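You operate a simulated robot arm through the tools that you are given. There is no shell and no other tool. Be economical: measure what you need, move in short steps, check, and stop when the job is done.

The job below is to be done with a simulated two-armed robot. You get a single attempt, and the scene is never put back.

Task
Take the lid off the jar labelled "GRIT 240" on the top of the far end of the long bench and lay it down there.

It is judged by the outcome, as a careful person would: the job done as asked, and still so three seconds after it is handed in. It fails if anything else is knocked over, pushed out of place, dropped, spilled or broken. A push-on lid holds only when it is set on centred and level and pressed home; a screw cap is set on level and turned clockwise until tight.

Robot
Two 7-joint arms with two-finger parallel grippers on one trunk, on a base that drives. Base frame: it is fixed to the floor where the robot stands at the start and does not move with it; the origin is under the middle of the robot, x ahead of it, y to its left, z up; the surface under the hand at the start is at about z = 760. Lengths are in mm, angles in degrees, forces in N, time in s.
The left shoulder is at the start at [70, 189, 1215], the right one opposite. With the tool pointing down near the work surface each hand reaches from about 180 to 760 mm from the robot's upright axis, wherever it stands, measured 20 degrees to its own side. Payload 3.91 kg a hand.
Tool frame (each hand has its own): the origin (TCP) lies between the finger pads and is the grasp point; the fingertips stand 30 mm ahead of it; z points along the fingers, y is the line along which they close. The gripper opens to 110 mm. The fingers are 20 mm wide and 10 mm thick; the gripper's body (48 by 112 mm) begins 55 mm behind the TCP.
Orientation is that of the tool frame in the base frame, as [roll, pitch, yaw] about the fixed x, y, z axes, in that order (R = Rz(yaw) Ry(pitch) Rx(roll)). With the fingers straight down and closing along the base's y, the tool's x points along the base's -x, its y along +y and its z along -z.

Tools
- The arms move only by the tool arm_command. It takes "left_plan", "right_plan" or both (then of equal length, played together; a hand with none holds still); each is text: rows parted by semicolons, each of 7 numbers parted by spaces: the turn, a rotation vector about the base's x, y, z in degrees, then the shift along the base's x, y, z in cm, then the gripper command, from -1 (shut) to 1 (fully open), values between in proportion. In form: ax ay az dx dy dz claw; .... A call has 1 to 20 rows; each row shifts and turns the commanded pose from where the row before left it. Rows are played at 5 a second. More than 50 mm and 8.6 degrees between two rows, or a gripper value outside its range, and nothing of the call is played. A pose out of reach is approached as far as the arm can. The call stops where the force on the tool passes 40 N (or 10 N more than at its start, if that is more) or the arm is blocked; 0.2 s more then pass. Each finger travels about 72 mm/s and halts on what it meets, pressing with about 31 N; the grip force reading is that of the motor and also rises with nothing between the fingers. The clock runs only during rows and for 0.2 s after the last one: add rows that do not move to give the fingers time. It gives the time, the measured TCP pose, the force on the tool (base axes), the opening and the grip force at its end, in the units of the frame above (readings bear some noise), with the torque about the TCP (base axes, N m) and any sound that the robot's microphone picked up, and new pictures: "views" is both (left out), scene, wrist or none (wrist: the cameras of the hands that moved).
- Cameras (640 x 400 px; columns grow to the right, rows downward): "scene" is now at [127.7, 20.9, 1427.3]; the picture's right is [0.26, -0.97, 0.00], its down [-0.69, -0.18, -0.70] and it looks along [0.68, 0.18, -0.71] (base axes); focal length 284 px, centre (320, 200). "left" rides on the left gripper at [72, -17, -103] in its tool frame; the picture's right is [0.23, 0.97, 0.00], its down [-0.76, 0.18, -0.62] and it looks along [-0.61, 0.14, 0.78] (tool axes); focal length 222 px, centre (320, 200). "right" rides on the right gripper at [72, 17, -103] in its tool frame; the picture's right is [-0.23, 0.97, 0.00], its down [-0.76, -0.18, -0.62] and it looks along [-0.61, -0.14, 0.78] (tool axes); focal length 222 px, centre (320, 200). There is no depth. A picture from a camera that has moved, and an enlarged one, comes with that camera's place and axes in the base frame and with its lens.
- raise_lower(by): slides the trunk up (or, below 0, down) by that many mm; the arms and the scene camera ride with it, the base frame stays. It gives what a move gives, with no picture.
- steer(legs): drives the robot by 1 to 6 legs, each [ahead, turn to the left] in mm and degrees, along the robot's own axes; the way and the turn of a leg run together, so that a leg with both is an arc; at most 1500 mm and 180 degrees a leg. The arms and the cameras ride along, it lands a little off, and it stops where it bumps. It gives what a move gives, and a new picture of the scene camera.
- head_to(pan, tilt): turns the head with the scene camera to pan (to the left, within 86 degrees either way) and tilt (down, from -29 to 69), counted from straight ahead of the robot. It gives what a move gives, and a new picture of the scene camera.
- inspect(camera, box): a new picture of the part [left, top, right, bottom] of that camera's present view, enlarged. It takes no simulated time.
- sign_off(): hands the job in; it is judged then, once.

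Work in short steps. Places have to be worked out from the pictures, the camera data and where the tool is seen: move nearer, look again, correct. Check each grasp and each placing, and mend what went wrong. You have 120 turns and 260 pictures in all, those below and enlarged ones among them. Open the grippers and draw the arms clear of the work before you hand the job in, unless the task says otherwise; then end with one line.

The tools are called as name(argument=value, ...) on one line, values as JSON. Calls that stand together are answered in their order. arm_command: Moves the arms, as the interface text tells. Its arguments: {"type":"object","properties":{"left_plan":{"type":"string"},"right_plan":{"type":"string"},"views":{"type":"string","enum":["both","scene","wrist","none"]}},"required":[]} The other tools are called the same way: raise_lower (by) slides the trunk up or down; steer (legs) drives the base; head_to (pan, tilt) turns the head that bears the scene camera; inspect (camera, box) takes an enlarged picture of a part of a camera's view; sign_off () hands the job in.

At the start:

```text
t: 0.0
left_position: [510.7, 371.5, 1063.9]
left_ee_rot: [-179.9, 0.1, 179.9]
left_force: [0.0, -0.3, -0.1]
left_torque: [0.0, -0.04, -0.01]
left_gripper_width: 110.1
left_grip_force: 0.0
right_position: [447.1, -94.4, 1177.7]
right_ee_rot: [179.9, 0.0, 179.9]
right_force: [0.1, -0.8, 0.2]
right_torque: [-0.01, -0.03, -0.02]
right_gripper_width: 110.0
right_grip_force: 0.1
trunk travel left (down, up): [-725.0, 215.0]
robot x, y, heading: [-0.3, 2.9, -0.2]
head pan, tilt: [14.9, 45.4]
```

scene: 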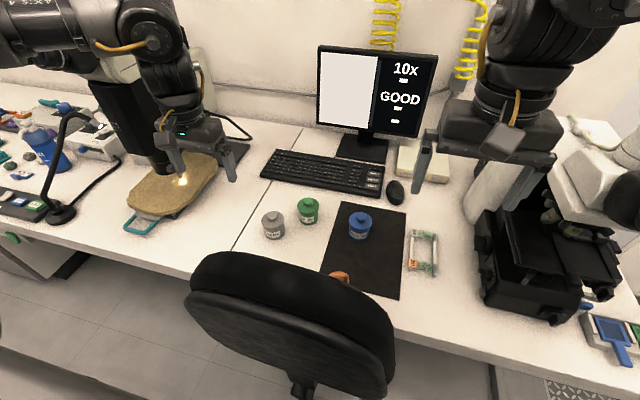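
right: 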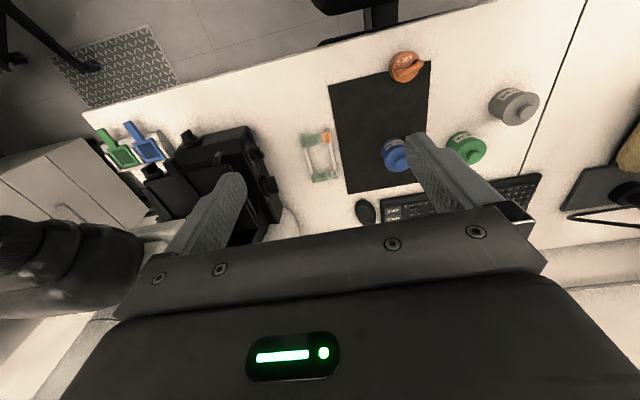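
left: 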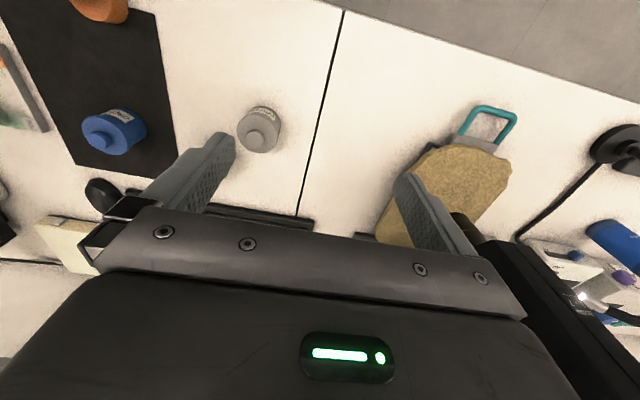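

The jars on the bench have labels; I enlarge the scene picture to read them.

inspect(camera="scene", box=[240, 180, 440, 300])

head_to(pan=60, tilt=30)

head_to(pan=-50, tilt=35)

```text
3.20 times, centred on (340, 240) of scene
camera zoom: at [127.7, 20.9, 1427.3], right [0.26, -0.97, 0.0], down [-0.69, -0.18, -0.7], along [0.68, 0.18, -0.71], focal length 908 px, centre (256, 72)
```

zoom: 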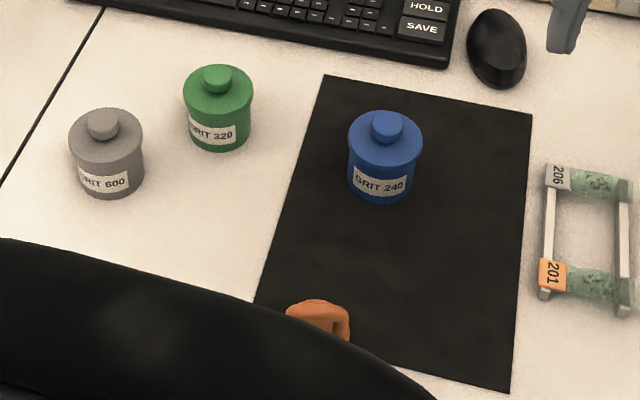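

```text
t: 1.1
left_position: [511.1, 371.8, 1063.3]
left_ee_rot: [-179.9, 0.0, -179.9]
left_force: [0.0, 0.4, 0.0]
left_torque: [0.01, 0.02, 0.0]
left_gripper_width: 109.9
left_grip_force: 0.0
right_position: [448.0, -92.6, 1175.6]
right_ee_rot: [180.0, 0.0, 180.0]
right_force: [0.0, 0.4, 0.2]
right_torque: [0.02, 0.0, -0.01]
right_gripper_width: 110.1
right_grip_force: 0.1
trunk travel left (down, up): [-725.0, 215.0]
robot x, y, heading: [-0.3, -1.5, 0.1]
head pan, tilt: [60.0, 30.0]
camera scene: at [94.7, 78.3, 1450.4], right [0.87, -0.5, 0.0], down [-0.25, -0.43, -0.87], along [0.43, 0.75, -0.5], focal length 284 px, centre (320, 200)
```

scene: 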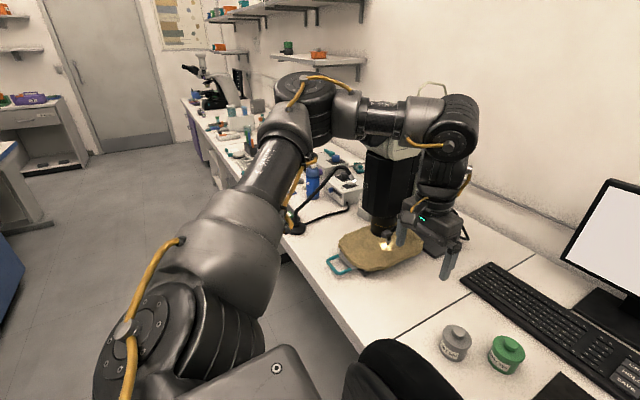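

```text
t: 3.0
left_position: [510.1, 372.5, 1062.5]
left_ee_rot: [180.0, 0.1, 179.9]
left_force: [0.2, -0.7, -0.3]
left_torque: [-0.01, 0.0, -0.03]
left_gripper_width: 109.8
left_grip_force: 0.0
right_position: [448.1, -93.7, 1176.2]
right_ee_rot: [180.0, 0.1, 179.9]
right_force: [0.5, 0.9, 0.6]
right_torque: [-0.02, 0.02, 0.01]
right_gripper_width: 110.0
right_grip_force: 0.0
trunk travel left (down, up): [-725.0, 215.0]
robot x, y, heading: [-0.2, 1.8, -0.3]
head pan, tilt: [-50.0, 35.0]
camera scene: at [106.0, -67.4, 1442.6], right [-0.77, -0.64, 0.0], down [-0.37, 0.44, -0.82], along [0.53, -0.63, -0.57], focal length 284 px, centre (320, 200)
```

scene: 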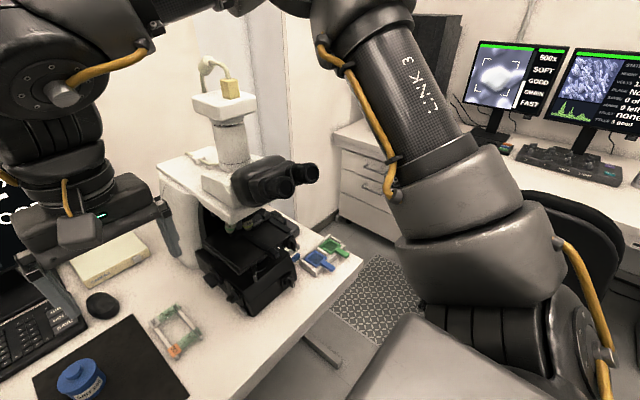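

The blue jar here says GRIT 240, but "far end of the long bench" may mean the distant left end. I look there before deciding.

head_to(pan=75, tilt=15)

inspect(camera="scene", box=[250, 80, 450, 205])

inspect(camera="scene", box=[0, 60, 320, 260])

```text
t: 5.0
left_position: [511.0, 370.8, 1063.5]
left_ee_rot: [180.0, 0.0, 179.9]
left_force: [-0.8, -0.5, -0.2]
left_torque: [0.02, -0.01, -0.01]
left_gripper_width: 110.2
left_grip_force: 0.0
right_position: [447.0, -94.6, 1176.4]
right_ee_rot: [-180.0, -0.1, 179.9]
right_force: [0.2, 0.8, 0.5]
right_torque: [-0.02, 0.01, -0.06]
right_gripper_width: 110.0
right_grip_force: 0.0
trunk travel left (down, up): [-725.0, 215.0]
robot x, y, heading: [-2.1, -2.2, -0.4]
head pan, tilt: [75.0, 15.0]
camera scene: at [73.6, 90.2, 1474.6], right [0.97, -0.26, 0.0], down [-0.07, -0.25, -0.97], along [0.25, 0.93, -0.26], focal length 284 px, centre (320, 200)
```

scene: 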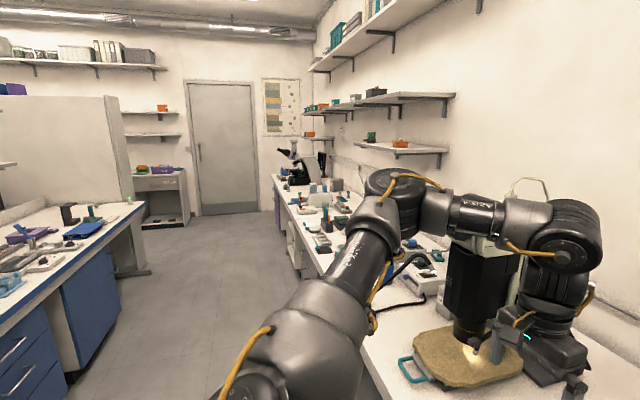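

```text
3.20 times, centred on (350, 142) of scene
camera zoom: at [73.6, 90.2, 1474.6], right [0.97, -0.26, 0.0], down [-0.07, -0.25, -0.97], along [0.25, 0.93, -0.26], focal length 908 px, centre (224, 384)
```

zoom: 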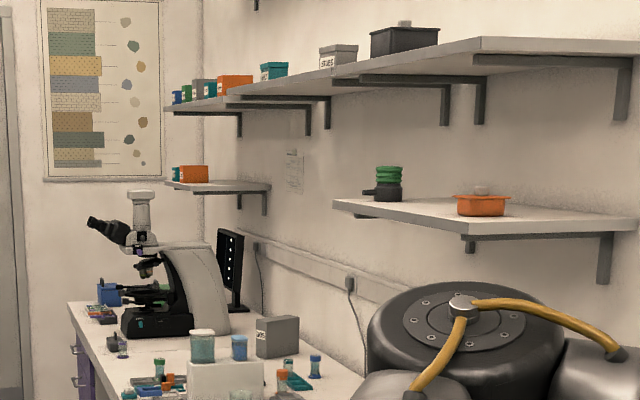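

```text
2.00 times, centred on (160, 160) of scene
camera zoom: at [73.6, 90.2, 1474.6], right [0.97, -0.26, 0.0], down [-0.07, -0.25, -0.97], along [0.25, 0.93, -0.26], focal length 568 px, centre (640, 280)
```

zoom: 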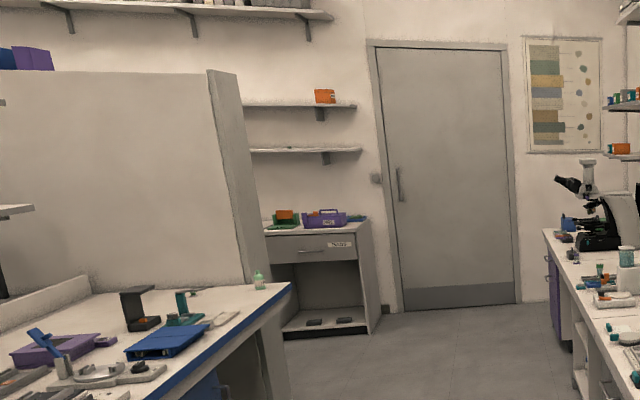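

Some jars stand at the left end too; I enlarge them to see whether any could be another GRIT 240.

inspect(camera="scene", box=[272, 165, 352, 215])

inspect(camera="scene", box=[290, 195, 370, 255])

inspect(camera="scene", box=[300, 80, 460, 160])

```text
8.00 times, centred on (312, 190) of scene
camera zoom: at [73.6, 90.2, 1474.6], right [0.97, -0.26, 0.0], down [-0.07, -0.25, -0.97], along [0.25, 0.93, -0.26], focal length 2271 px, centre (384, 280)
```

zoom: 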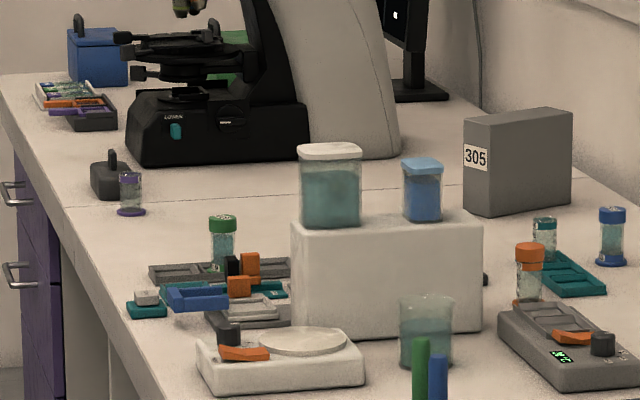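

```text
6.67 times, centred on (330, 225) of scene
camera zoom: at [73.6, 90.2, 1474.6], right [0.97, -0.26, 0.0], down [-0.07, -0.25, -0.97], along [0.25, 0.93, -0.26], focal length 1892 px, centre (253, 33)
```

zoom: 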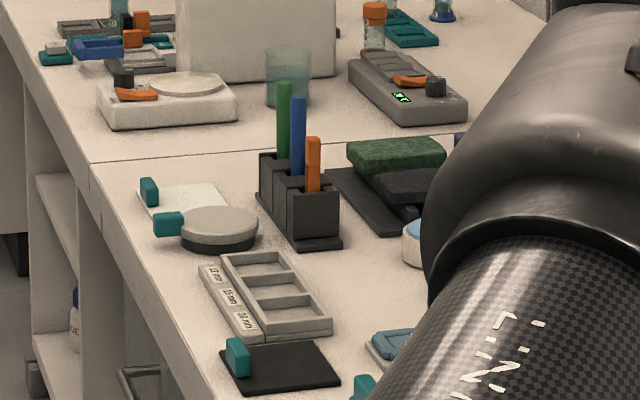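

```text
4.00 times, centred on (380, 120) of scene
camera zoom: at [73.6, 90.2, 1474.6], right [0.97, -0.26, 0.0], down [-0.07, -0.25, -0.97], along [0.25, 0.93, -0.26], focal length 1135 px, centre (80, 520)
```

zoom: 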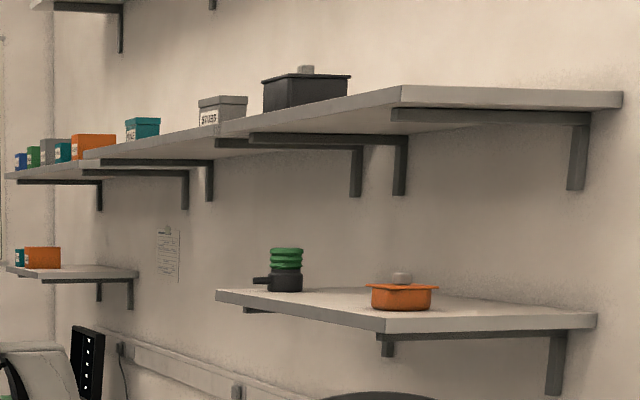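

No GRIT jars elsewhere, so the blue jar at this end is the one (about x 660, y 43). I turn the head back to it and bring the right hand nearer and above.

head_to(pan=0, tilt=50)

arm_command(right_plan="0 0 0 4 3 -3 1; 0 0 0 4 3 -3 1; 0 0 0 4 3 -2 1; 0 0 0 4 3 0 1; 0 0 0 4 2 0 1")

inspect(camera="scene", box=[240, 120, 400, 220])

```text
t: 6.5
left_position: [511.6, 371.4, 1062.5]
left_ee_rot: [180.0, 0.1, 179.8]
left_force: [-0.4, -0.2, -0.2]
left_torque: [0.01, -0.02, -0.04]
left_gripper_width: 110.0
left_grip_force: 0.0
right_position: [447.6, -93.8, 1175.7]
right_ee_rot: [-180.0, 0.0, 179.9]
right_force: [-0.5, 0.2, 0.0]
right_torque: [-0.01, 0.0, -0.05]
right_gripper_width: 110.0
right_grip_force: 0.2
trunk travel left (down, up): [-725.0, 215.0]
robot x, y, heading: [1.4, 4.8, 0.1]
head pan, tilt: [0.0, 50.0]
camera scene: at [126.4, 0.1, 1420.9], right [0.0, -1.0, 0.0], down [-0.77, 0.0, -0.64], along [0.64, 0.0, -0.77], focal length 284 px, centre (320, 200)
```

scene: 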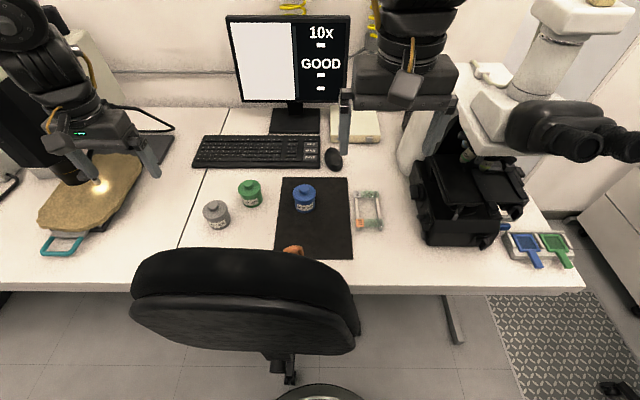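

```text
refused: row 1 steps farther than a row can; nothing moved
```

```text
4.00 times, centred on (320, 170) of scene
camera zoom: at [126.4, 0.1, 1420.9], right [0.0, -1.0, 0.0], down [-0.77, 0.0, -0.64], along [0.64, 0.0, -0.77], focal length 1135 px, centre (320, 320)
```

zoom: 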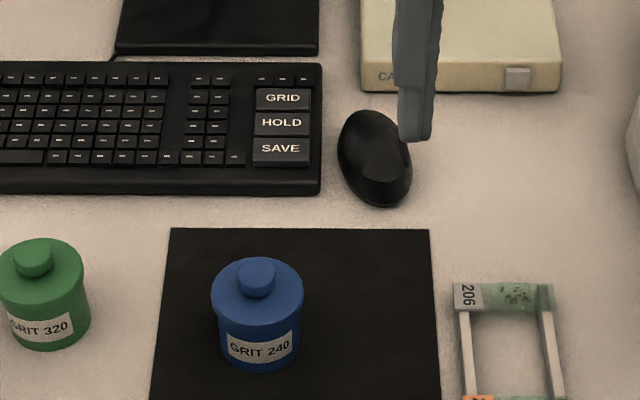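

The step must be at most 50 mm in total per row. I use smaller ones.

arm_command(right_plan="0 0 0 3 2 -3 1; 0 0 0 3 2 -3 1; 0 0 0 3 2 -3 1; 0 0 0 3 2 -3 1; 0 0 0 3 2 0 1; 0 0 0 3 2 0 1; 0 0 0 3 2 0 1; 0 0 0 0 0 0 1; 0 0 0 0 0 0 1")

```text
t: 8.5
left_position: [509.9, 371.2, 1064.0]
left_ee_rot: [180.0, 0.0, 179.9]
left_force: [-0.6, 0.0, 0.9]
left_torque: [0.0, -0.03, -0.03]
left_gripper_width: 110.1
left_grip_force: 0.1
right_position: [602.9, 45.9, 1057.7]
right_ee_rot: [179.9, 0.1, 179.8]
right_force: [1.6, 0.4, -0.6]
right_torque: [-0.01, 0.05, 0.0]
right_gripper_width: 110.0
right_grip_force: 0.1
right hand out of reach, approached as far as the arm can: row 6, 7
trunk travel left (down, up): [-725.0, 215.0]
robot x, y, heading: [-1.3, 1.1, 0.3]
head pan, tilt: [0.0, 50.0]
camera scene: at [126.2, 0.2, 1420.9], right [0.0, -1.0, 0.0], down [-0.77, 0.0, -0.64], along [0.64, 0.0, -0.77], focal length 284 px, centre (320, 200)
camera right: at [530.5, 62.9, 1160.1], right [0.23, 0.97, 0.0], down [0.76, -0.18, 0.62], along [0.61, -0.14, -0.78], focal length 222 px, centre (320, 200)
```

scene: 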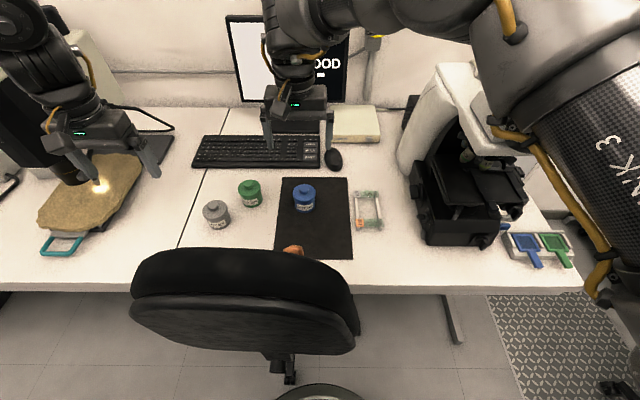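
right: 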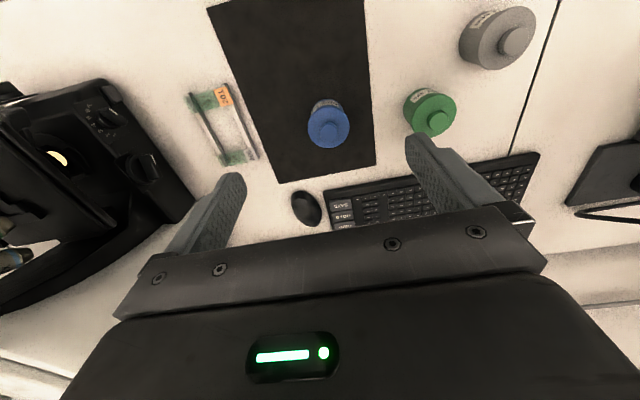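

Both views place the jar at about (655, 46). The hand stopped short in x at this height; I descend to about z 930, where the reach is greater.

arm_command(right_plan="0 0 0 0 0 -3 1; 0 0 0 0 0 -3 1; 0 0 0 0 0 -3 1; 0 0 0 0 0 -3 1; 0 0 0 0 0 0 1; 0 0 0 0 0 0 1")

inspect(camera="scene", box=[240, 120, 400, 220])

```text
t: 9.9
left_position: [511.2, 371.7, 1063.7]
left_ee_rot: [-180.0, -0.1, -180.0]
left_force: [-0.5, 0.0, -0.4]
left_torque: [0.0, 0.02, 0.0]
left_gripper_width: 109.9
left_grip_force: 0.1
right_position: [591.1, 45.2, 938.4]
right_ee_rot: [179.9, 0.1, 179.7]
right_force: [0.6, 0.4, 0.4]
right_torque: [-0.01, -0.01, -0.04]
right_gripper_width: 110.2
right_grip_force: 0.1
right hand out of reach, approached as far as the arm can: row 3, 4
trunk travel left (down, up): [-725.0, 215.0]
robot x, y, heading: [-4.0, 2.4, -0.1]
head pan, tilt: [0.0, 50.0]
camera scene: at [126.4, 0.1, 1420.9], right [0.0, -1.0, 0.0], down [-0.77, 0.0, -0.64], along [0.64, 0.0, -0.77], focal length 284 px, centre (320, 200)
camera right: at [518.6, 62.9, 1041.0], right [0.23, 0.97, 0.0], down [0.76, -0.18, 0.62], along [0.61, -0.14, -0.78], focal length 222 px, centre (320, 200)
```

scene: 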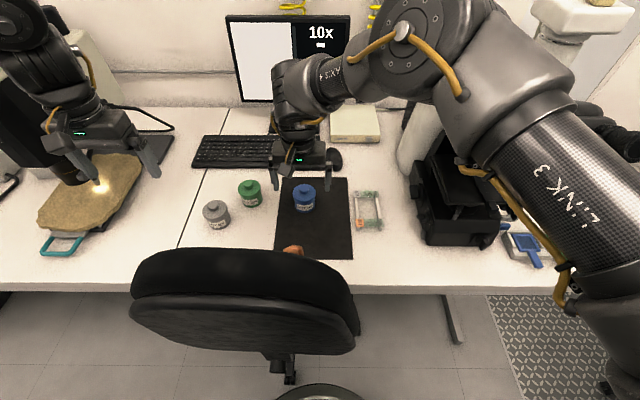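
right: 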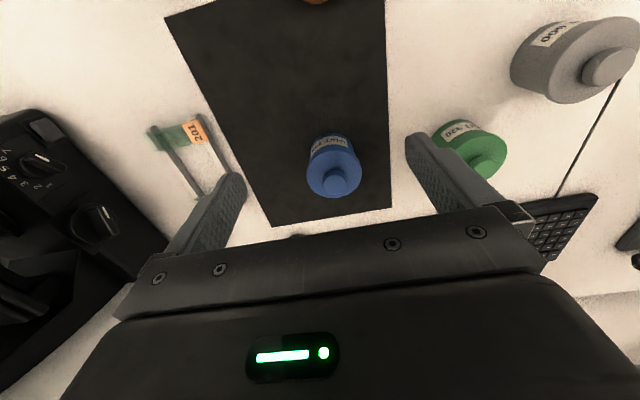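

```text
4.00 times, centred on (320, 170) of scene
camera zoom: at [126.4, 0.1, 1420.9], right [0.0, -1.0, 0.0], down [-0.77, 0.0, -0.64], along [0.64, 0.0, -0.77], focal length 1135 px, centre (320, 320)
```

zoom: 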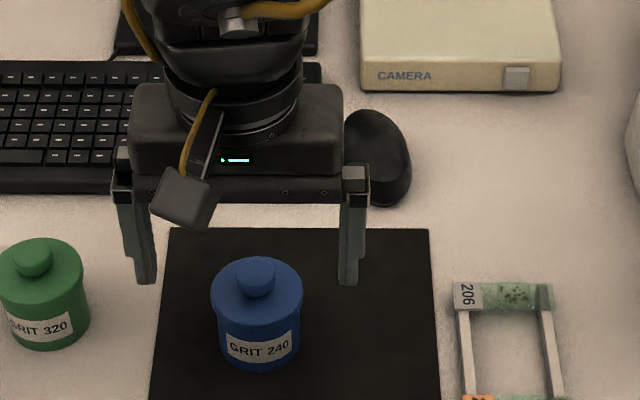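

The jar (≈662, 47) is beyond this arm's reach when it crosses over. A chair stands in front, so I'll lift and retract the hand, then turn the robot left so that the jar lies on the right arm's own side.

arm_command(right_plan="0 0 0 -3 0 3.5 1; 0 0 0 -3 0 3.5 1; 0 0 0 -3 0 3.5 1; 0 0 0 -3 -2 3 1; 0 0 0 -3 -2 3 1; 0 0 0 -3 -2 3 1; 0 0 0 0 0 0 1", views="none")

steer(legs=[[0, 28]])

```text
t: 11.5
left_position: [511.6, 371.7, 1063.4]
left_ee_rot: [-179.9, 0.0, 180.0]
left_force: [0.2, 0.0, -1.1]
left_torque: [-0.02, 0.04, -0.02]
left_gripper_width: 110.1
left_grip_force: 0.0
right_position: [410.8, -14.9, 1134.2]
right_ee_rot: [180.0, 0.0, 179.9]
right_force: [0.3, 0.8, 0.1]
right_torque: [-0.03, -0.01, -0.02]
right_gripper_width: 109.7
right_grip_force: 0.0
trunk travel left (down, up): [-725.0, 215.0]
robot x, y, heading: [-0.1, -0.3, 0.1]
head pan, tilt: [0.0, 50.0]
```

```text
t: 13.3
left_position: [277.0, 566.8, 1064.1]
left_ee_rot: [-180.0, 0.0, -151.9]
left_force: [-0.3, 1.3, -0.6]
left_torque: [0.01, -0.04, 0.01]
left_gripper_width: 110.1
left_grip_force: 0.0
right_position: [371.1, 179.1, 1134.5]
right_ee_rot: [180.0, -0.1, -152.0]
right_force: [0.0, 0.4, -1.0]
right_torque: [0.0, -0.01, 0.04]
right_gripper_width: 109.7
right_grip_force: 0.1
trunk travel left (down, up): [-725.0, 215.0]
robot x, y, heading: [0.5, -0.7, 28.0]
head pan, tilt: [0.0, 50.0]
camera scene: at [111.6, 59.7, 1420.9], right [0.47, -0.88, 0.0], down [-0.68, -0.36, -0.64], along [0.57, 0.3, -0.77], focal length 284 px, centre (320, 200)
```

scene: 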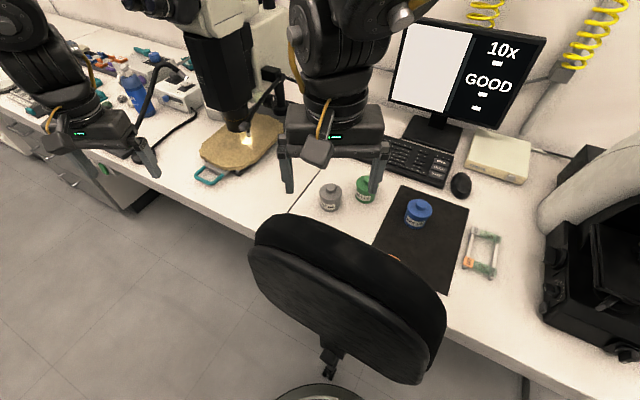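

The turn went fine. Now I carry the right hand to over the jar at (662, 47), z about 970.

arm_command(right_plan="0 0 0 3.6 -1.65 -2 1; 0 0 0 3.6 -1.65 -2 1; 0 0 0 3.6 -1.65 -2 1; 0 0 0 3.6 -1.65 -2 1; 0 0 0 3.6 -1.65 -2 1; 0 0 0 3.6 -1.65 -2 1; 0 0 0 3.6 -1.65 -2 1; 0 0 0 3.6 -1.65 -2 1; 0 0 0 0 0 0 1; 0 0 0 0 0 0 1")

inspect(camera="scene", box=[340, 150, 500, 250])

```text
t: 15.5
left_position: [276.6, 568.5, 1064.1]
left_ee_rot: [180.0, 0.0, -152.0]
left_force: [-0.4, -0.6, 0.4]
left_torque: [-0.06, 0.02, 0.02]
left_gripper_width: 110.0
left_grip_force: 0.0
right_position: [502.0, 99.2, 979.8]
right_ee_rot: [-179.9, 0.1, -152.5]
right_force: [1.1, 0.2, -0.5]
right_torque: [-0.02, -0.02, 0.0]
right_gripper_width: 109.8
right_grip_force: 0.1
right hand out of reach, approached as far as the arm can: row 4, 5, 6, 7, 8
trunk travel left (down, up): [-725.0, 215.0]
robot x, y, heading: [-1.7, 1.6, 28.2]
head pan, tilt: [0.0, 50.0]
camera scene: at [111.4, 59.8, 1420.9], right [0.47, -0.88, 0.0], down [-0.68, -0.36, -0.64], along [0.57, 0.3, -0.77], focal length 284 px, centre (320, 200)
camera right: at [428.8, 81.6, 1083.1], right [-0.25, 0.97, 0.0], down [0.76, 0.19, 0.63], along [0.61, 0.15, -0.78], focal length 222 px, centre (320, 200)
```

scene: 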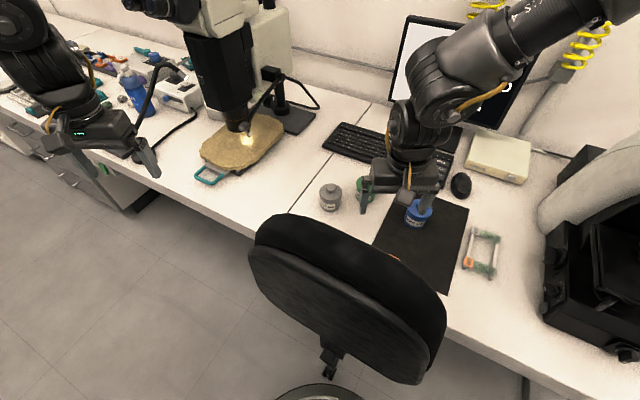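
right: 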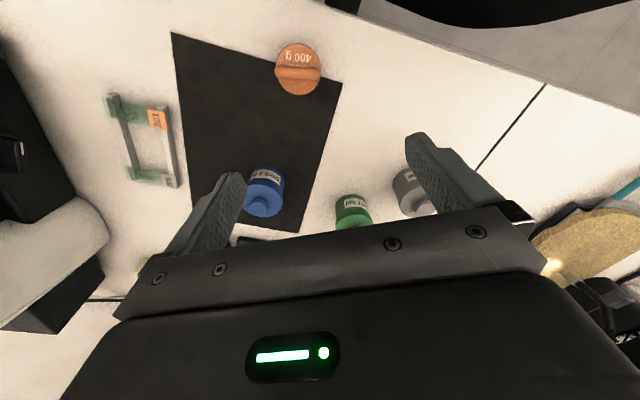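

```text
4.00 times, centred on (420, 200) of scene
camera zoom: at [111.4, 59.8, 1420.9], right [0.47, -0.88, 0.0], down [-0.68, -0.36, -0.64], along [0.57, 0.3, -0.77], focal length 1135 px, centre (-80, 200)
```

zoom: 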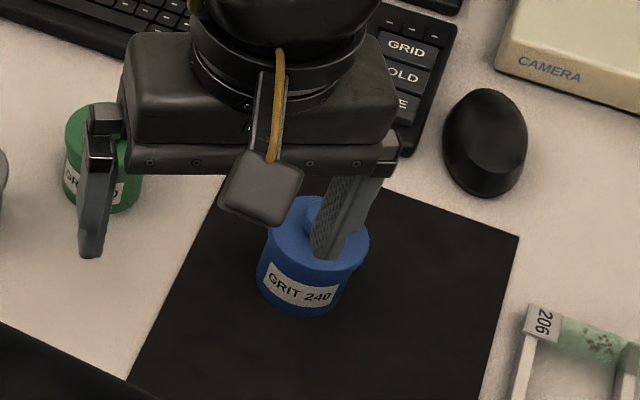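

The hand stopped at x 502, well inside its nominal reach, so a joint limit is the likely cause. I test with the tool yawed back towards 180 while moving on.

arm_command(right_plan="0 0 -7 0 0 0 1; 0 0 -7 0 0 0 1; 0 0 -7 0 0 0 1; 0 0 -7 0 0 0 1; 0 0 0 3 -1 0 1; 0 0 0 3 -1 0 1; 0 0 0 3 -1 0 1; 0 0 0 3 -1 0 1; 0 0 0 0 0 0 1", views="scene")

```text
t: 17.5
left_position: [277.5, 568.7, 1064.2]
left_ee_rot: [179.9, 0.0, -152.1]
left_force: [0.4, 0.3, -0.1]
left_torque: [0.02, 0.02, 0.04]
left_gripper_width: 110.0
left_grip_force: 0.0
right_position: [622.6, 61.3, 981.0]
right_ee_rot: [179.9, 0.0, 179.9]
right_force: [-0.7, 0.1, 0.7]
right_torque: [0.0, -0.04, 0.01]
right_gripper_width: 109.9
right_grip_force: 0.1
trunk travel left (down, up): [-725.0, 215.0]
robot x, y, heading: [-0.8, 0.1, 28.1]
head pan, tilt: [0.0, 50.0]
camera scene: at [110.6, 60.1, 1420.9], right [0.47, -0.88, 0.0], down [-0.68, -0.36, -0.64], along [0.57, 0.3, -0.77], focal length 284 px, centre (320, 200)
```

scene: 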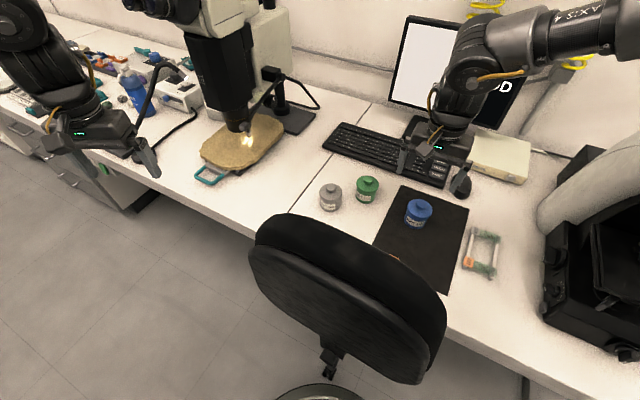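

That released it; yaw was the limit. I go on the last 40 mm and look with the wrist camera.

arm_command(right_plan="0 0 0 2 -0.7 -1 1; 0 0 0 2 -0.7 -2 1; 0 0 0 0 0 -2 1; 0 0 0 0 0 0 1; 0 0 0 0 0 0 1")

inspect(camera="right", box=[220, 130, 460, 280])

inspect(camera="scene", box=[350, 150, 510, 250])

```text
t: 18.7
left_position: [278.0, 567.6, 1063.7]
left_ee_rot: [179.9, 0.1, -152.0]
left_force: [-1.0, 0.7, 0.5]
left_torque: [0.0, 0.0, 0.01]
left_gripper_width: 110.2
left_grip_force: 0.0
right_position: [647.2, 51.8, 930.5]
right_ee_rot: [-180.0, 0.1, 179.7]
right_force: [-0.1, 0.1, 0.1]
right_torque: [0.01, 0.06, 0.0]
right_gripper_width: 110.0
right_grip_force: 0.0
right hand out of reach, approached as far as the arm can: row 2
trunk travel left (down, up): [-725.0, 215.0]
robot x, y, heading: [2.2, -1.0, 28.1]
head pan, tilt: [0.0, 50.0]
camera scene: at [111.5, 59.7, 1420.9], right [0.47, -0.88, 0.0], down [-0.68, -0.36, -0.64], along [0.57, 0.3, -0.77], focal length 284 px, centre (320, 200)
camera right: at [575.4, 70.6, 1034.2], right [0.23, 0.97, 0.0], down [0.76, -0.18, 0.62], along [0.61, -0.14, -0.78], focal length 222 px, centre (320, 200)
```

scene: 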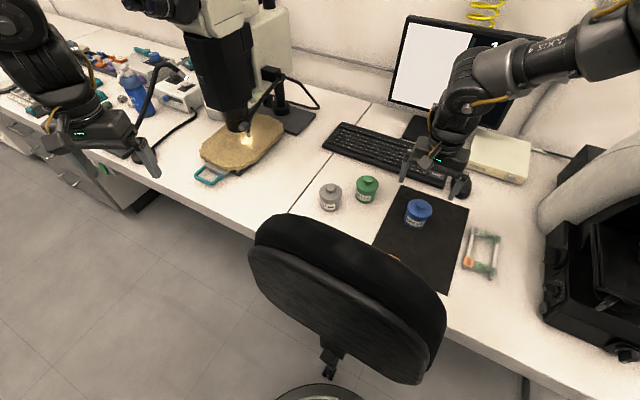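
right: 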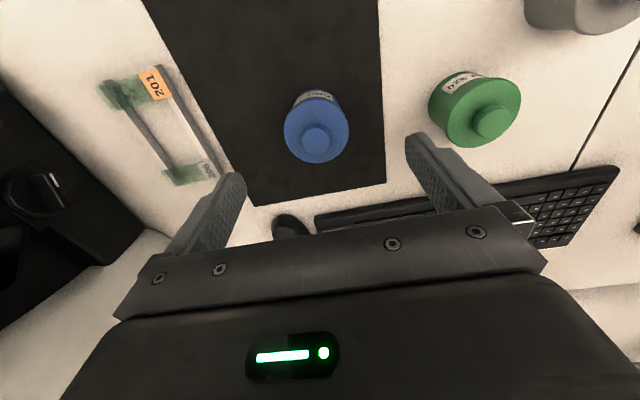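

```text
2.67 times, centred on (340, 205) of right
camera zoom: at [575.4, 70.6, 1034.2], right [0.23, 0.97, 0.0], down [0.76, -0.18, 0.62], along [0.61, -0.14, -0.78], focal length 592 px, centre (267, 187)
```

zoom: 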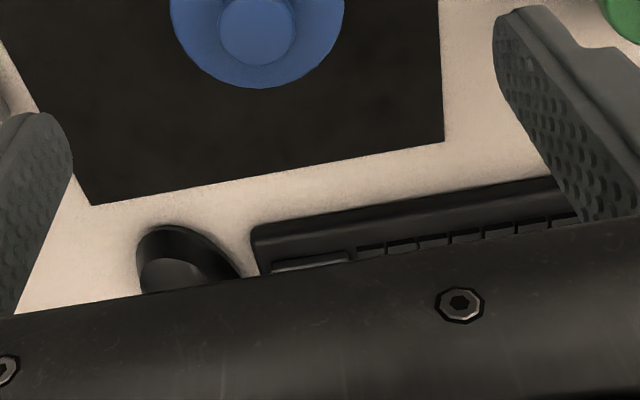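

```text
4.00 times, centred on (430, 200) of scene
camera zoom: at [111.5, 59.7, 1420.9], right [0.47, -0.88, 0.0], down [-0.68, -0.36, -0.64], along [0.57, 0.3, -0.77], focal length 1135 px, centre (-120, 200)
```

zoom: 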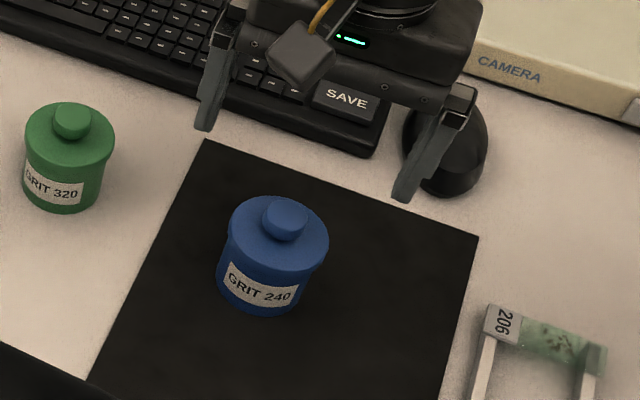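

Triangulating both views puts the knob top at (659, 48, 836), about 25 mm across and 17 mm high above the lid. I yaw a little more and close the last 12 mm in x, partly closing the fingers.

arm_command(right_plan="0 0 -7 0 0 0 0.4; 0 0 -7 0 0 0 0.2; 0 0 0 0.6 -0.2 0 0.1; 0 0 0 0.6 -0.2 -1 0.1; 0 0 0 0 0 -1 0.1; 0 0 0 0 0 -1 0.1; 0 0 0 0 0 0 0.1; 0 0 0 0 0 0 0.1")

inspect(camera="scene", box=[350, 150, 510, 250])

```text
t: 20.5
left_position: [276.6, 568.2, 1063.6]
left_ee_rot: [179.9, 0.1, -152.0]
left_force: [-0.6, 0.5, -0.4]
left_torque: [0.03, -0.01, 0.02]
left_gripper_width: 110.1
left_grip_force: 0.1
right_position: [662.3, 49.0, 901.1]
right_ee_rot: [180.0, 0.1, 165.9]
right_force: [0.5, 0.1, 0.1]
right_torque: [-0.02, 0.0, 0.04]
right_gripper_width: 60.3
right_grip_force: 0.0
trunk travel left (down, up): [-725.0, 215.0]
robot x, y, heading: [-0.9, -0.8, 27.6]
head pan, tilt: [0.0, 50.0]
camera scene: at [111.4, 59.7, 1420.9], right [0.47, -0.88, 0.0], down [-0.68, -0.36, -0.64], along [0.57, 0.3, -0.77], focal length 284 px, centre (320, 200)
camera right: at [595.6, 83.2, 1003.5], right [0.46, 0.89, 0.0], down [0.69, -0.36, 0.62], along [0.55, -0.29, -0.78], focal length 222 px, centre (320, 200)
```

scene: 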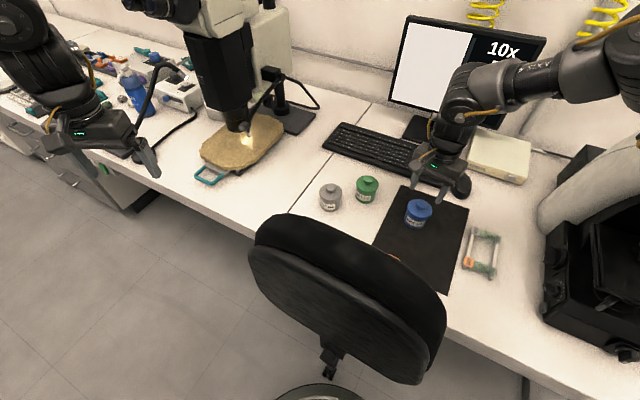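
right: 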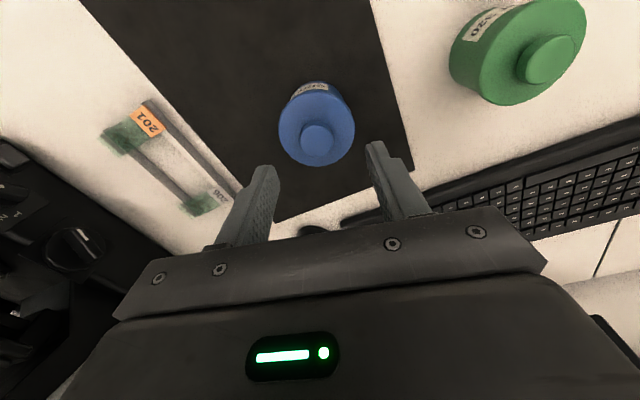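

```text
4.00 times, centred on (430, 200) of scene
camera zoom: at [111.4, 59.7, 1420.9], right [0.47, -0.88, 0.0], down [-0.68, -0.36, -0.64], along [0.57, 0.3, -0.77], focal length 1135 px, centre (-120, 200)
```

zoom: 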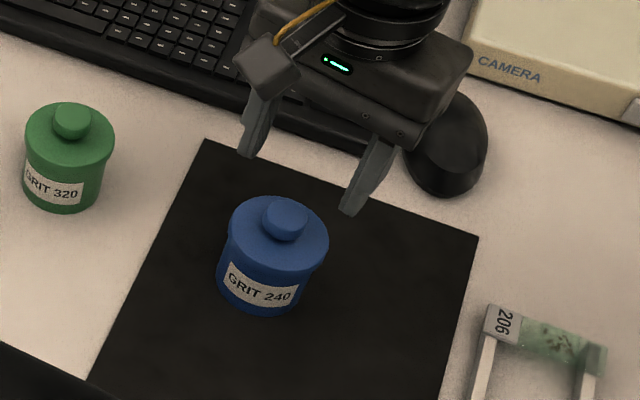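

Wrist view again gives the knob at (659, 48). The hand is 3 mm off in x; I correct and descend to TCP z ≈ 858 (tips just above the lid plate) around the knob.

arm_command(right_plan="0 0 0 -0.3 -0.1 -1 0.1; 0 0 0 0 0 -1 0.1; 0 0 0 0 0 -1 0.1; 0 0 0 0 0 -1 0.1; 0 0 0 0 0 -0.3 0.1; 0 0 0 0 0 0 0.1; 0 0 0 0 0 0 0.1")

inspect(camera="scene", box=[370, 160, 470, 230])

inspect(camera="right", box=[220, 70, 420, 260])

```text
t: 22.1
left_position: [278.1, 568.1, 1063.5]
left_ee_rot: [-180.0, 0.0, -152.1]
left_force: [-0.1, 0.1, -0.1]
left_torque: [0.0, -0.01, 0.0]
left_gripper_width: 109.9
left_grip_force: 0.0
right_position: [658.7, 47.4, 857.8]
right_ee_rot: [179.9, 0.0, 166.0]
right_force: [-0.3, -0.6, 0.4]
right_torque: [0.0, 0.01, -0.02]
right_gripper_width: 60.7
right_grip_force: 0.1
trunk travel left (down, up): [-725.0, 215.0]
robot x, y, heading: [1.7, -0.2, 28.1]
head pan, tilt: [0.0, 50.0]
camera scene: at [111.6, 59.6, 1420.9], right [0.47, -0.88, 0.0], down [-0.68, -0.36, -0.64], along [0.57, 0.3, -0.77], focal length 284 px, centre (320, 200)
camera right: at [592.8, 82.2, 961.3], right [0.46, 0.89, 0.0], down [0.7, -0.36, 0.62], along [0.55, -0.29, -0.78], focal length 222 px, centre (320, 200)
```

scene: 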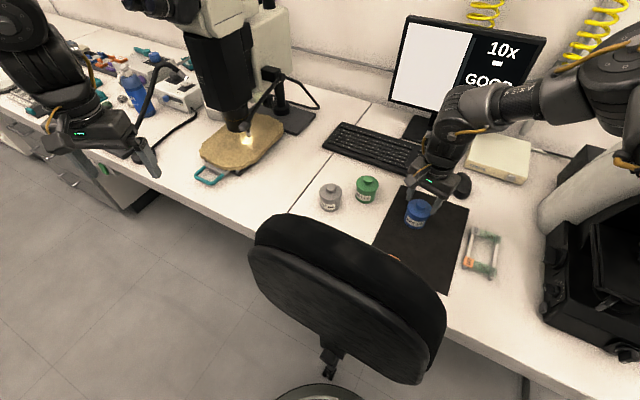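
right: 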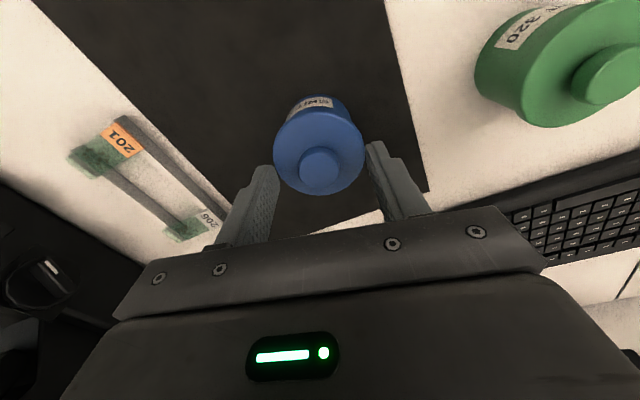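

```text
5.71 times, centred on (420, 195) of scene
camera zoom: at [111.6, 59.6, 1420.9], right [0.47, -0.88, 0.0], down [-0.68, -0.36, -0.64], along [0.57, 0.3, -0.77], focal length 1622 px, centre (-251, 229)
```

zoom: 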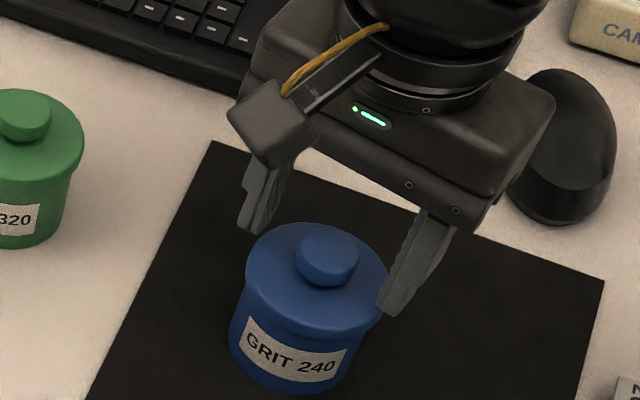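

```text
2.11 times, centred on (320, 165) of right
camera zoom: at [592.8, 82.2, 961.3], right [0.46, 0.89, 0.0], down [0.7, -0.36, 0.62], along [0.55, -0.29, -0.78], focal length 468 px, centre (320, 274)
```

zoom: 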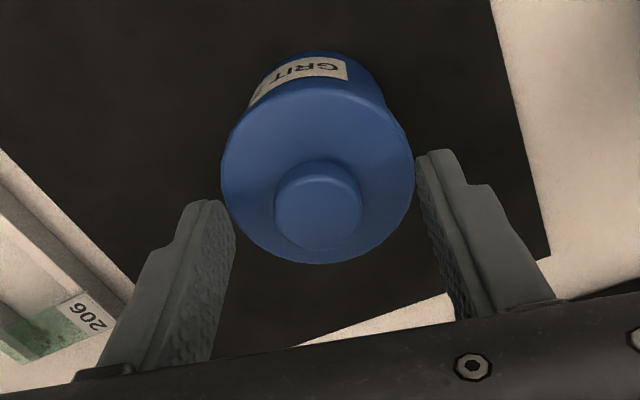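

Tips straddle the knob, centred, with no contact. I close on the knob.

arm_command(right_plan="0 0 0 0 0 0 -0.3; 0 0 0 0 0 0 -0.5; 0 0 0 0 0 0 -1; 0 0 0 0 0 0 -1; 0 0 0 0 0 0 -1")

inspect(camera="right", box=[220, 70, 420, 260])

inspect(camera="scene", box=[370, 160, 470, 230])

```text
t: 23.3
left_position: [277.1, 568.3, 1064.2]
left_ee_rot: [179.9, 0.0, -151.9]
left_force: [-0.3, 0.5, -0.1]
left_torque: [0.02, 0.01, 0.03]
left_gripper_width: 109.7
left_grip_force: 0.1
right_position: [659.4, 46.4, 857.9]
right_ee_rot: [-180.0, 0.0, 165.9]
right_force: [-0.6, -1.5, 0.0]
right_torque: [-0.03, -0.03, 0.02]
right_gripper_width: 24.6
right_grip_force: 31.6
trunk travel left (down, up): [-725.0, 215.0]
robot x, y, heading: [0.2, -0.4, 28.0]
head pan, tilt: [0.0, 50.0]
camera scene: at [111.5, 59.5, 1420.9], right [0.47, -0.88, 0.0], down [-0.68, -0.36, -0.64], along [0.57, 0.3, -0.77], focal length 284 px, centre (320, 200)
camera right: at [592.8, 82.0, 961.4], right [0.46, 0.89, 0.0], down [0.69, -0.36, 0.62], along [0.55, -0.29, -0.78], focal length 222 px, centre (320, 200)
```

scene: 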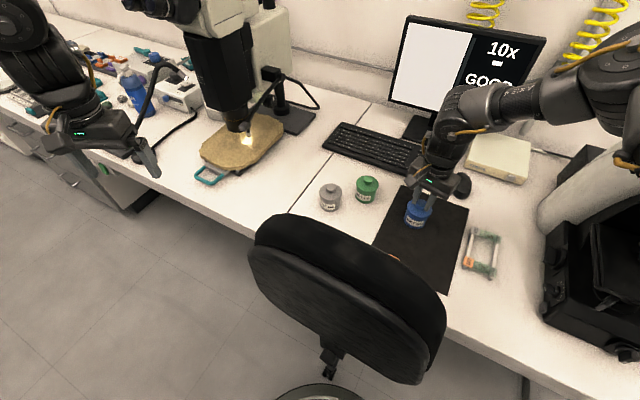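
right: 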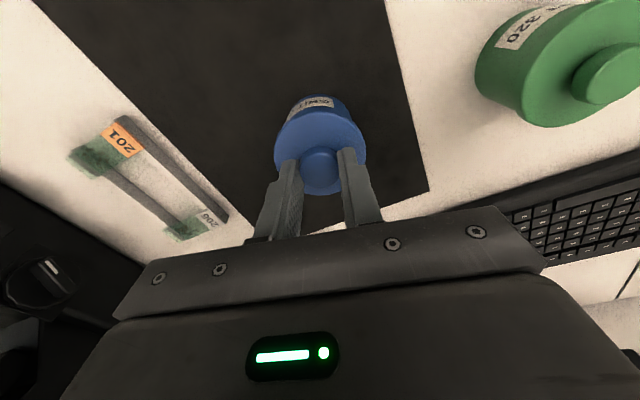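

```text
2.11 times, centred on (320, 165) of right
camera zoom: at [592.8, 82.0, 961.4], right [0.46, 0.89, 0.0], down [0.69, -0.36, 0.62], along [0.55, -0.29, -0.78], focal length 468 px, centre (320, 274)
```

zoom: 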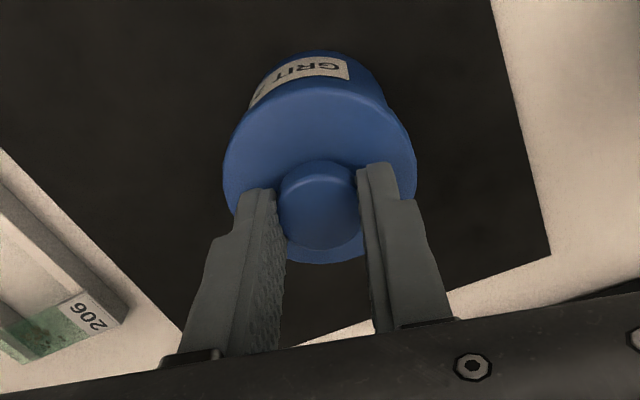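

```text
5.71 times, centred on (420, 195) of scene
camera zoom: at [111.5, 59.5, 1420.9], right [0.47, -0.88, 0.0], down [-0.68, -0.36, -0.64], along [0.57, 0.3, -0.77], focal length 1622 px, centre (-251, 229)
```

zoom: 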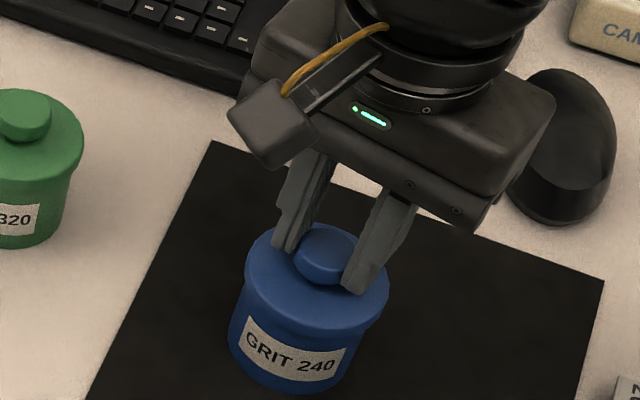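

Knob gripped at 24.6 mm. I lift gently by 5 mm and watch the force, to learn whether the lid comes free or is stuck.

arm_command(right_plan="0 0 0 0 0 0.1 -1; 0 0 0 0 0 0.2 -1; 0 0 0 0 0 0.2 -1; 0 0 0 0 0 0 -1", views="none")

inspect(camera="scene", box=[370, 160, 470, 230])

```text
t: 24.3
left_position: [278.0, 569.1, 1064.2]
left_ee_rot: [180.0, 0.0, -152.0]
left_force: [0.3, 0.6, -0.3]
left_torque: [-0.01, 0.0, -0.02]
left_gripper_width: 110.0
left_grip_force: 0.1
right_position: [658.8, 47.6, 861.6]
right_ee_rot: [-180.0, 0.0, 165.9]
right_force: [-0.3, 0.6, -0.9]
right_torque: [0.0, 0.0, 0.0]
right_gripper_width: 24.9
right_grip_force: 31.5
trunk travel left (down, up): [-725.0, 215.0]
robot x, y, heading: [-1.1, 2.3, 27.9]
head pan, tilt: [0.0, 50.0]
```

```text
5.71 times, centred on (420, 195) of scene
camera zoom: at [111.8, 59.7, 1420.9], right [0.47, -0.88, 0.0], down [-0.68, -0.36, -0.64], along [0.57, 0.3, -0.77], focal length 1622 px, centre (-251, 229)
```

zoom: 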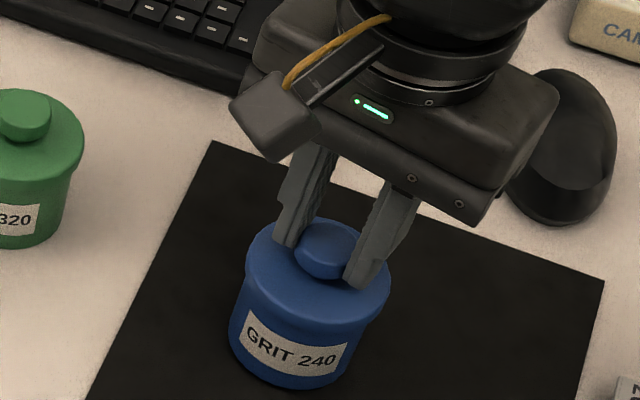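

The force stayed near zero; the lid edge moved up in the picture but it isn't certain the jar stayed. I lift another 12 mm and look.

arm_command(right_plan="0 0 0 0 0 0.4 -1; 0 0 0 0 0 0.4 -1; 0 0 0 0 0 0.4 -1; 0 0 0 0 0 0 -1", views="none")

inspect(camera="scene", box=[370, 160, 470, 230])

```text
t: 25.3
left_position: [277.6, 568.3, 1062.8]
left_ee_rot: [180.0, -0.1, -152.1]
left_force: [-0.7, 0.3, -0.4]
left_torque: [-0.02, 0.0, 0.0]
left_gripper_width: 110.0
left_grip_force: 0.0
right_position: [658.8, 47.5, 874.3]
right_ee_rot: [179.9, 0.0, 165.9]
right_force: [-0.7, 0.3, -2.4]
right_torque: [0.0, -0.03, 0.02]
right_gripper_width: 24.7
right_grip_force: 30.5
trunk travel left (down, up): [-725.0, 215.0]
robot x, y, heading: [-0.8, -2.3, 27.8]
head pan, tilt: [0.0, 50.0]
```

```text
5.71 times, centred on (420, 195) of scene
camera zoom: at [111.8, 59.7, 1420.9], right [0.47, -0.88, 0.0], down [-0.68, -0.36, -0.64], along [0.57, 0.3, -0.77], focal length 1622 px, centre (-251, 229)
```

zoom: 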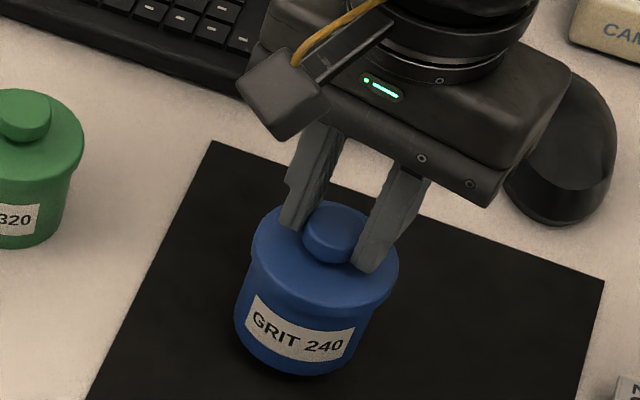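

The whole jar came up with the lid (about 2.4 N), so the lid is fast on it. I set the jar straight back down, softly.

arm_command(right_plan="0 0 0 0 0 -0.5 -1; 0 0 0 0 0 -0.5 -1; 0 0 0 0 0 -0.4 -1; 0 0 0 0 0 -0.2 -1; 0 0 0 0 0 0 -1", views="none")

inspect(camera="scene", box=[370, 160, 470, 230])

```text
t: 26.5
left_position: [276.8, 568.4, 1063.5]
left_ee_rot: [-180.0, 0.0, -151.8]
left_force: [-0.1, -0.5, 0.4]
left_torque: [-0.01, -0.02, 0.02]
left_gripper_width: 109.7
left_grip_force: 0.0
right_position: [658.7, 47.9, 858.7]
right_ee_rot: [180.0, 0.0, 165.9]
right_force: [-0.5, -0.6, -1.5]
right_torque: [-0.01, -0.03, 0.0]
right_gripper_width: 24.8
right_grip_force: 30.9
trunk travel left (down, up): [-725.0, 215.0]
robot x, y, heading: [-0.4, 6.2, 27.6]
head pan, tilt: [0.0, 50.0]
```

```text
5.71 times, centred on (420, 195) of scene
camera zoom: at [111.7, 59.7, 1420.9], right [0.47, -0.88, 0.0], down [-0.68, -0.36, -0.64], along [0.57, 0.3, -0.77], focal length 1622 px, centre (-251, 229)
```

zoom: 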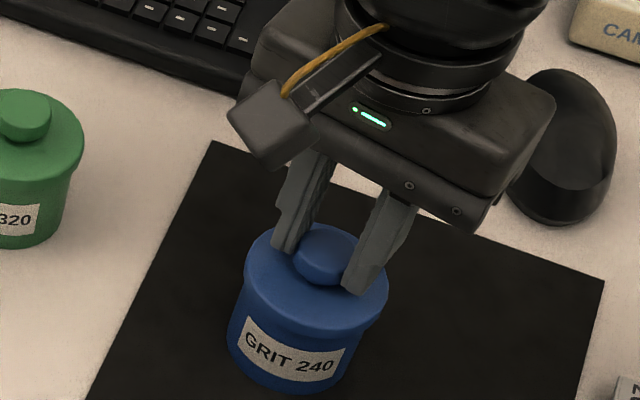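

Jar is back on the mat. Test for a screw cap: press down slightly, then turn counter-clockwise 14° and see whether the label turns with it.

arm_command(right_plan="0 0 0 0 0 -0.1 -1; 0 0 0 0 0 -0.1 -1; 0 0 4 0 0 0 -1; 0 0 4 0 0 0 -1; 0 0 4 0 0 0 -1", views="none")

inspect(camera="scene", box=[370, 160, 470, 230])

```text
t: 27.7
left_position: [277.5, 568.3, 1063.2]
left_ee_rot: [-179.9, 0.0, -151.9]
left_force: [0.0, -0.1, -0.2]
left_torque: [0.01, 0.01, 0.03]
left_gripper_width: 110.0
left_grip_force: 0.1
right_position: [654.3, 51.1, 857.6]
right_ee_rot: [-180.0, 0.3, 177.5]
right_force: [5.9, 0.3, 5.7]
right_torque: [-0.02, 0.22, 0.02]
right_gripper_width: 25.1
right_grip_force: 30.9
right hand out of reach, approached as far as the arm can: row 5
trunk travel left (down, up): [-725.0, 215.0]
robot x, y, heading: [1.6, 3.1, 28.0]
head pan, tilt: [0.0, 50.0]
```

```text
5.71 times, centred on (420, 195) of scene
camera zoom: at [112.0, 60.2, 1420.8], right [0.47, -0.88, 0.0], down [-0.68, -0.36, -0.64], along [0.57, 0.3, -0.77], focal length 1622 px, centre (-251, 229)
```

zoom: 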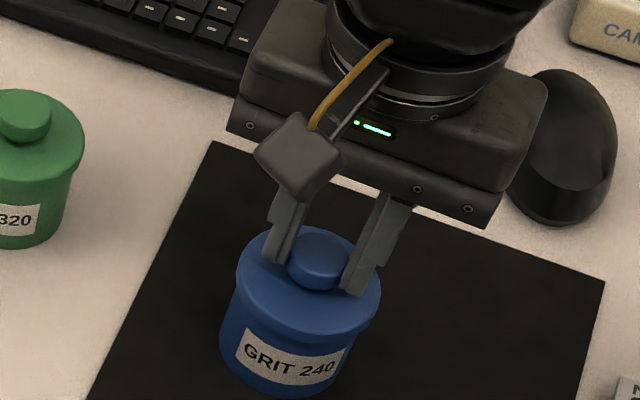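

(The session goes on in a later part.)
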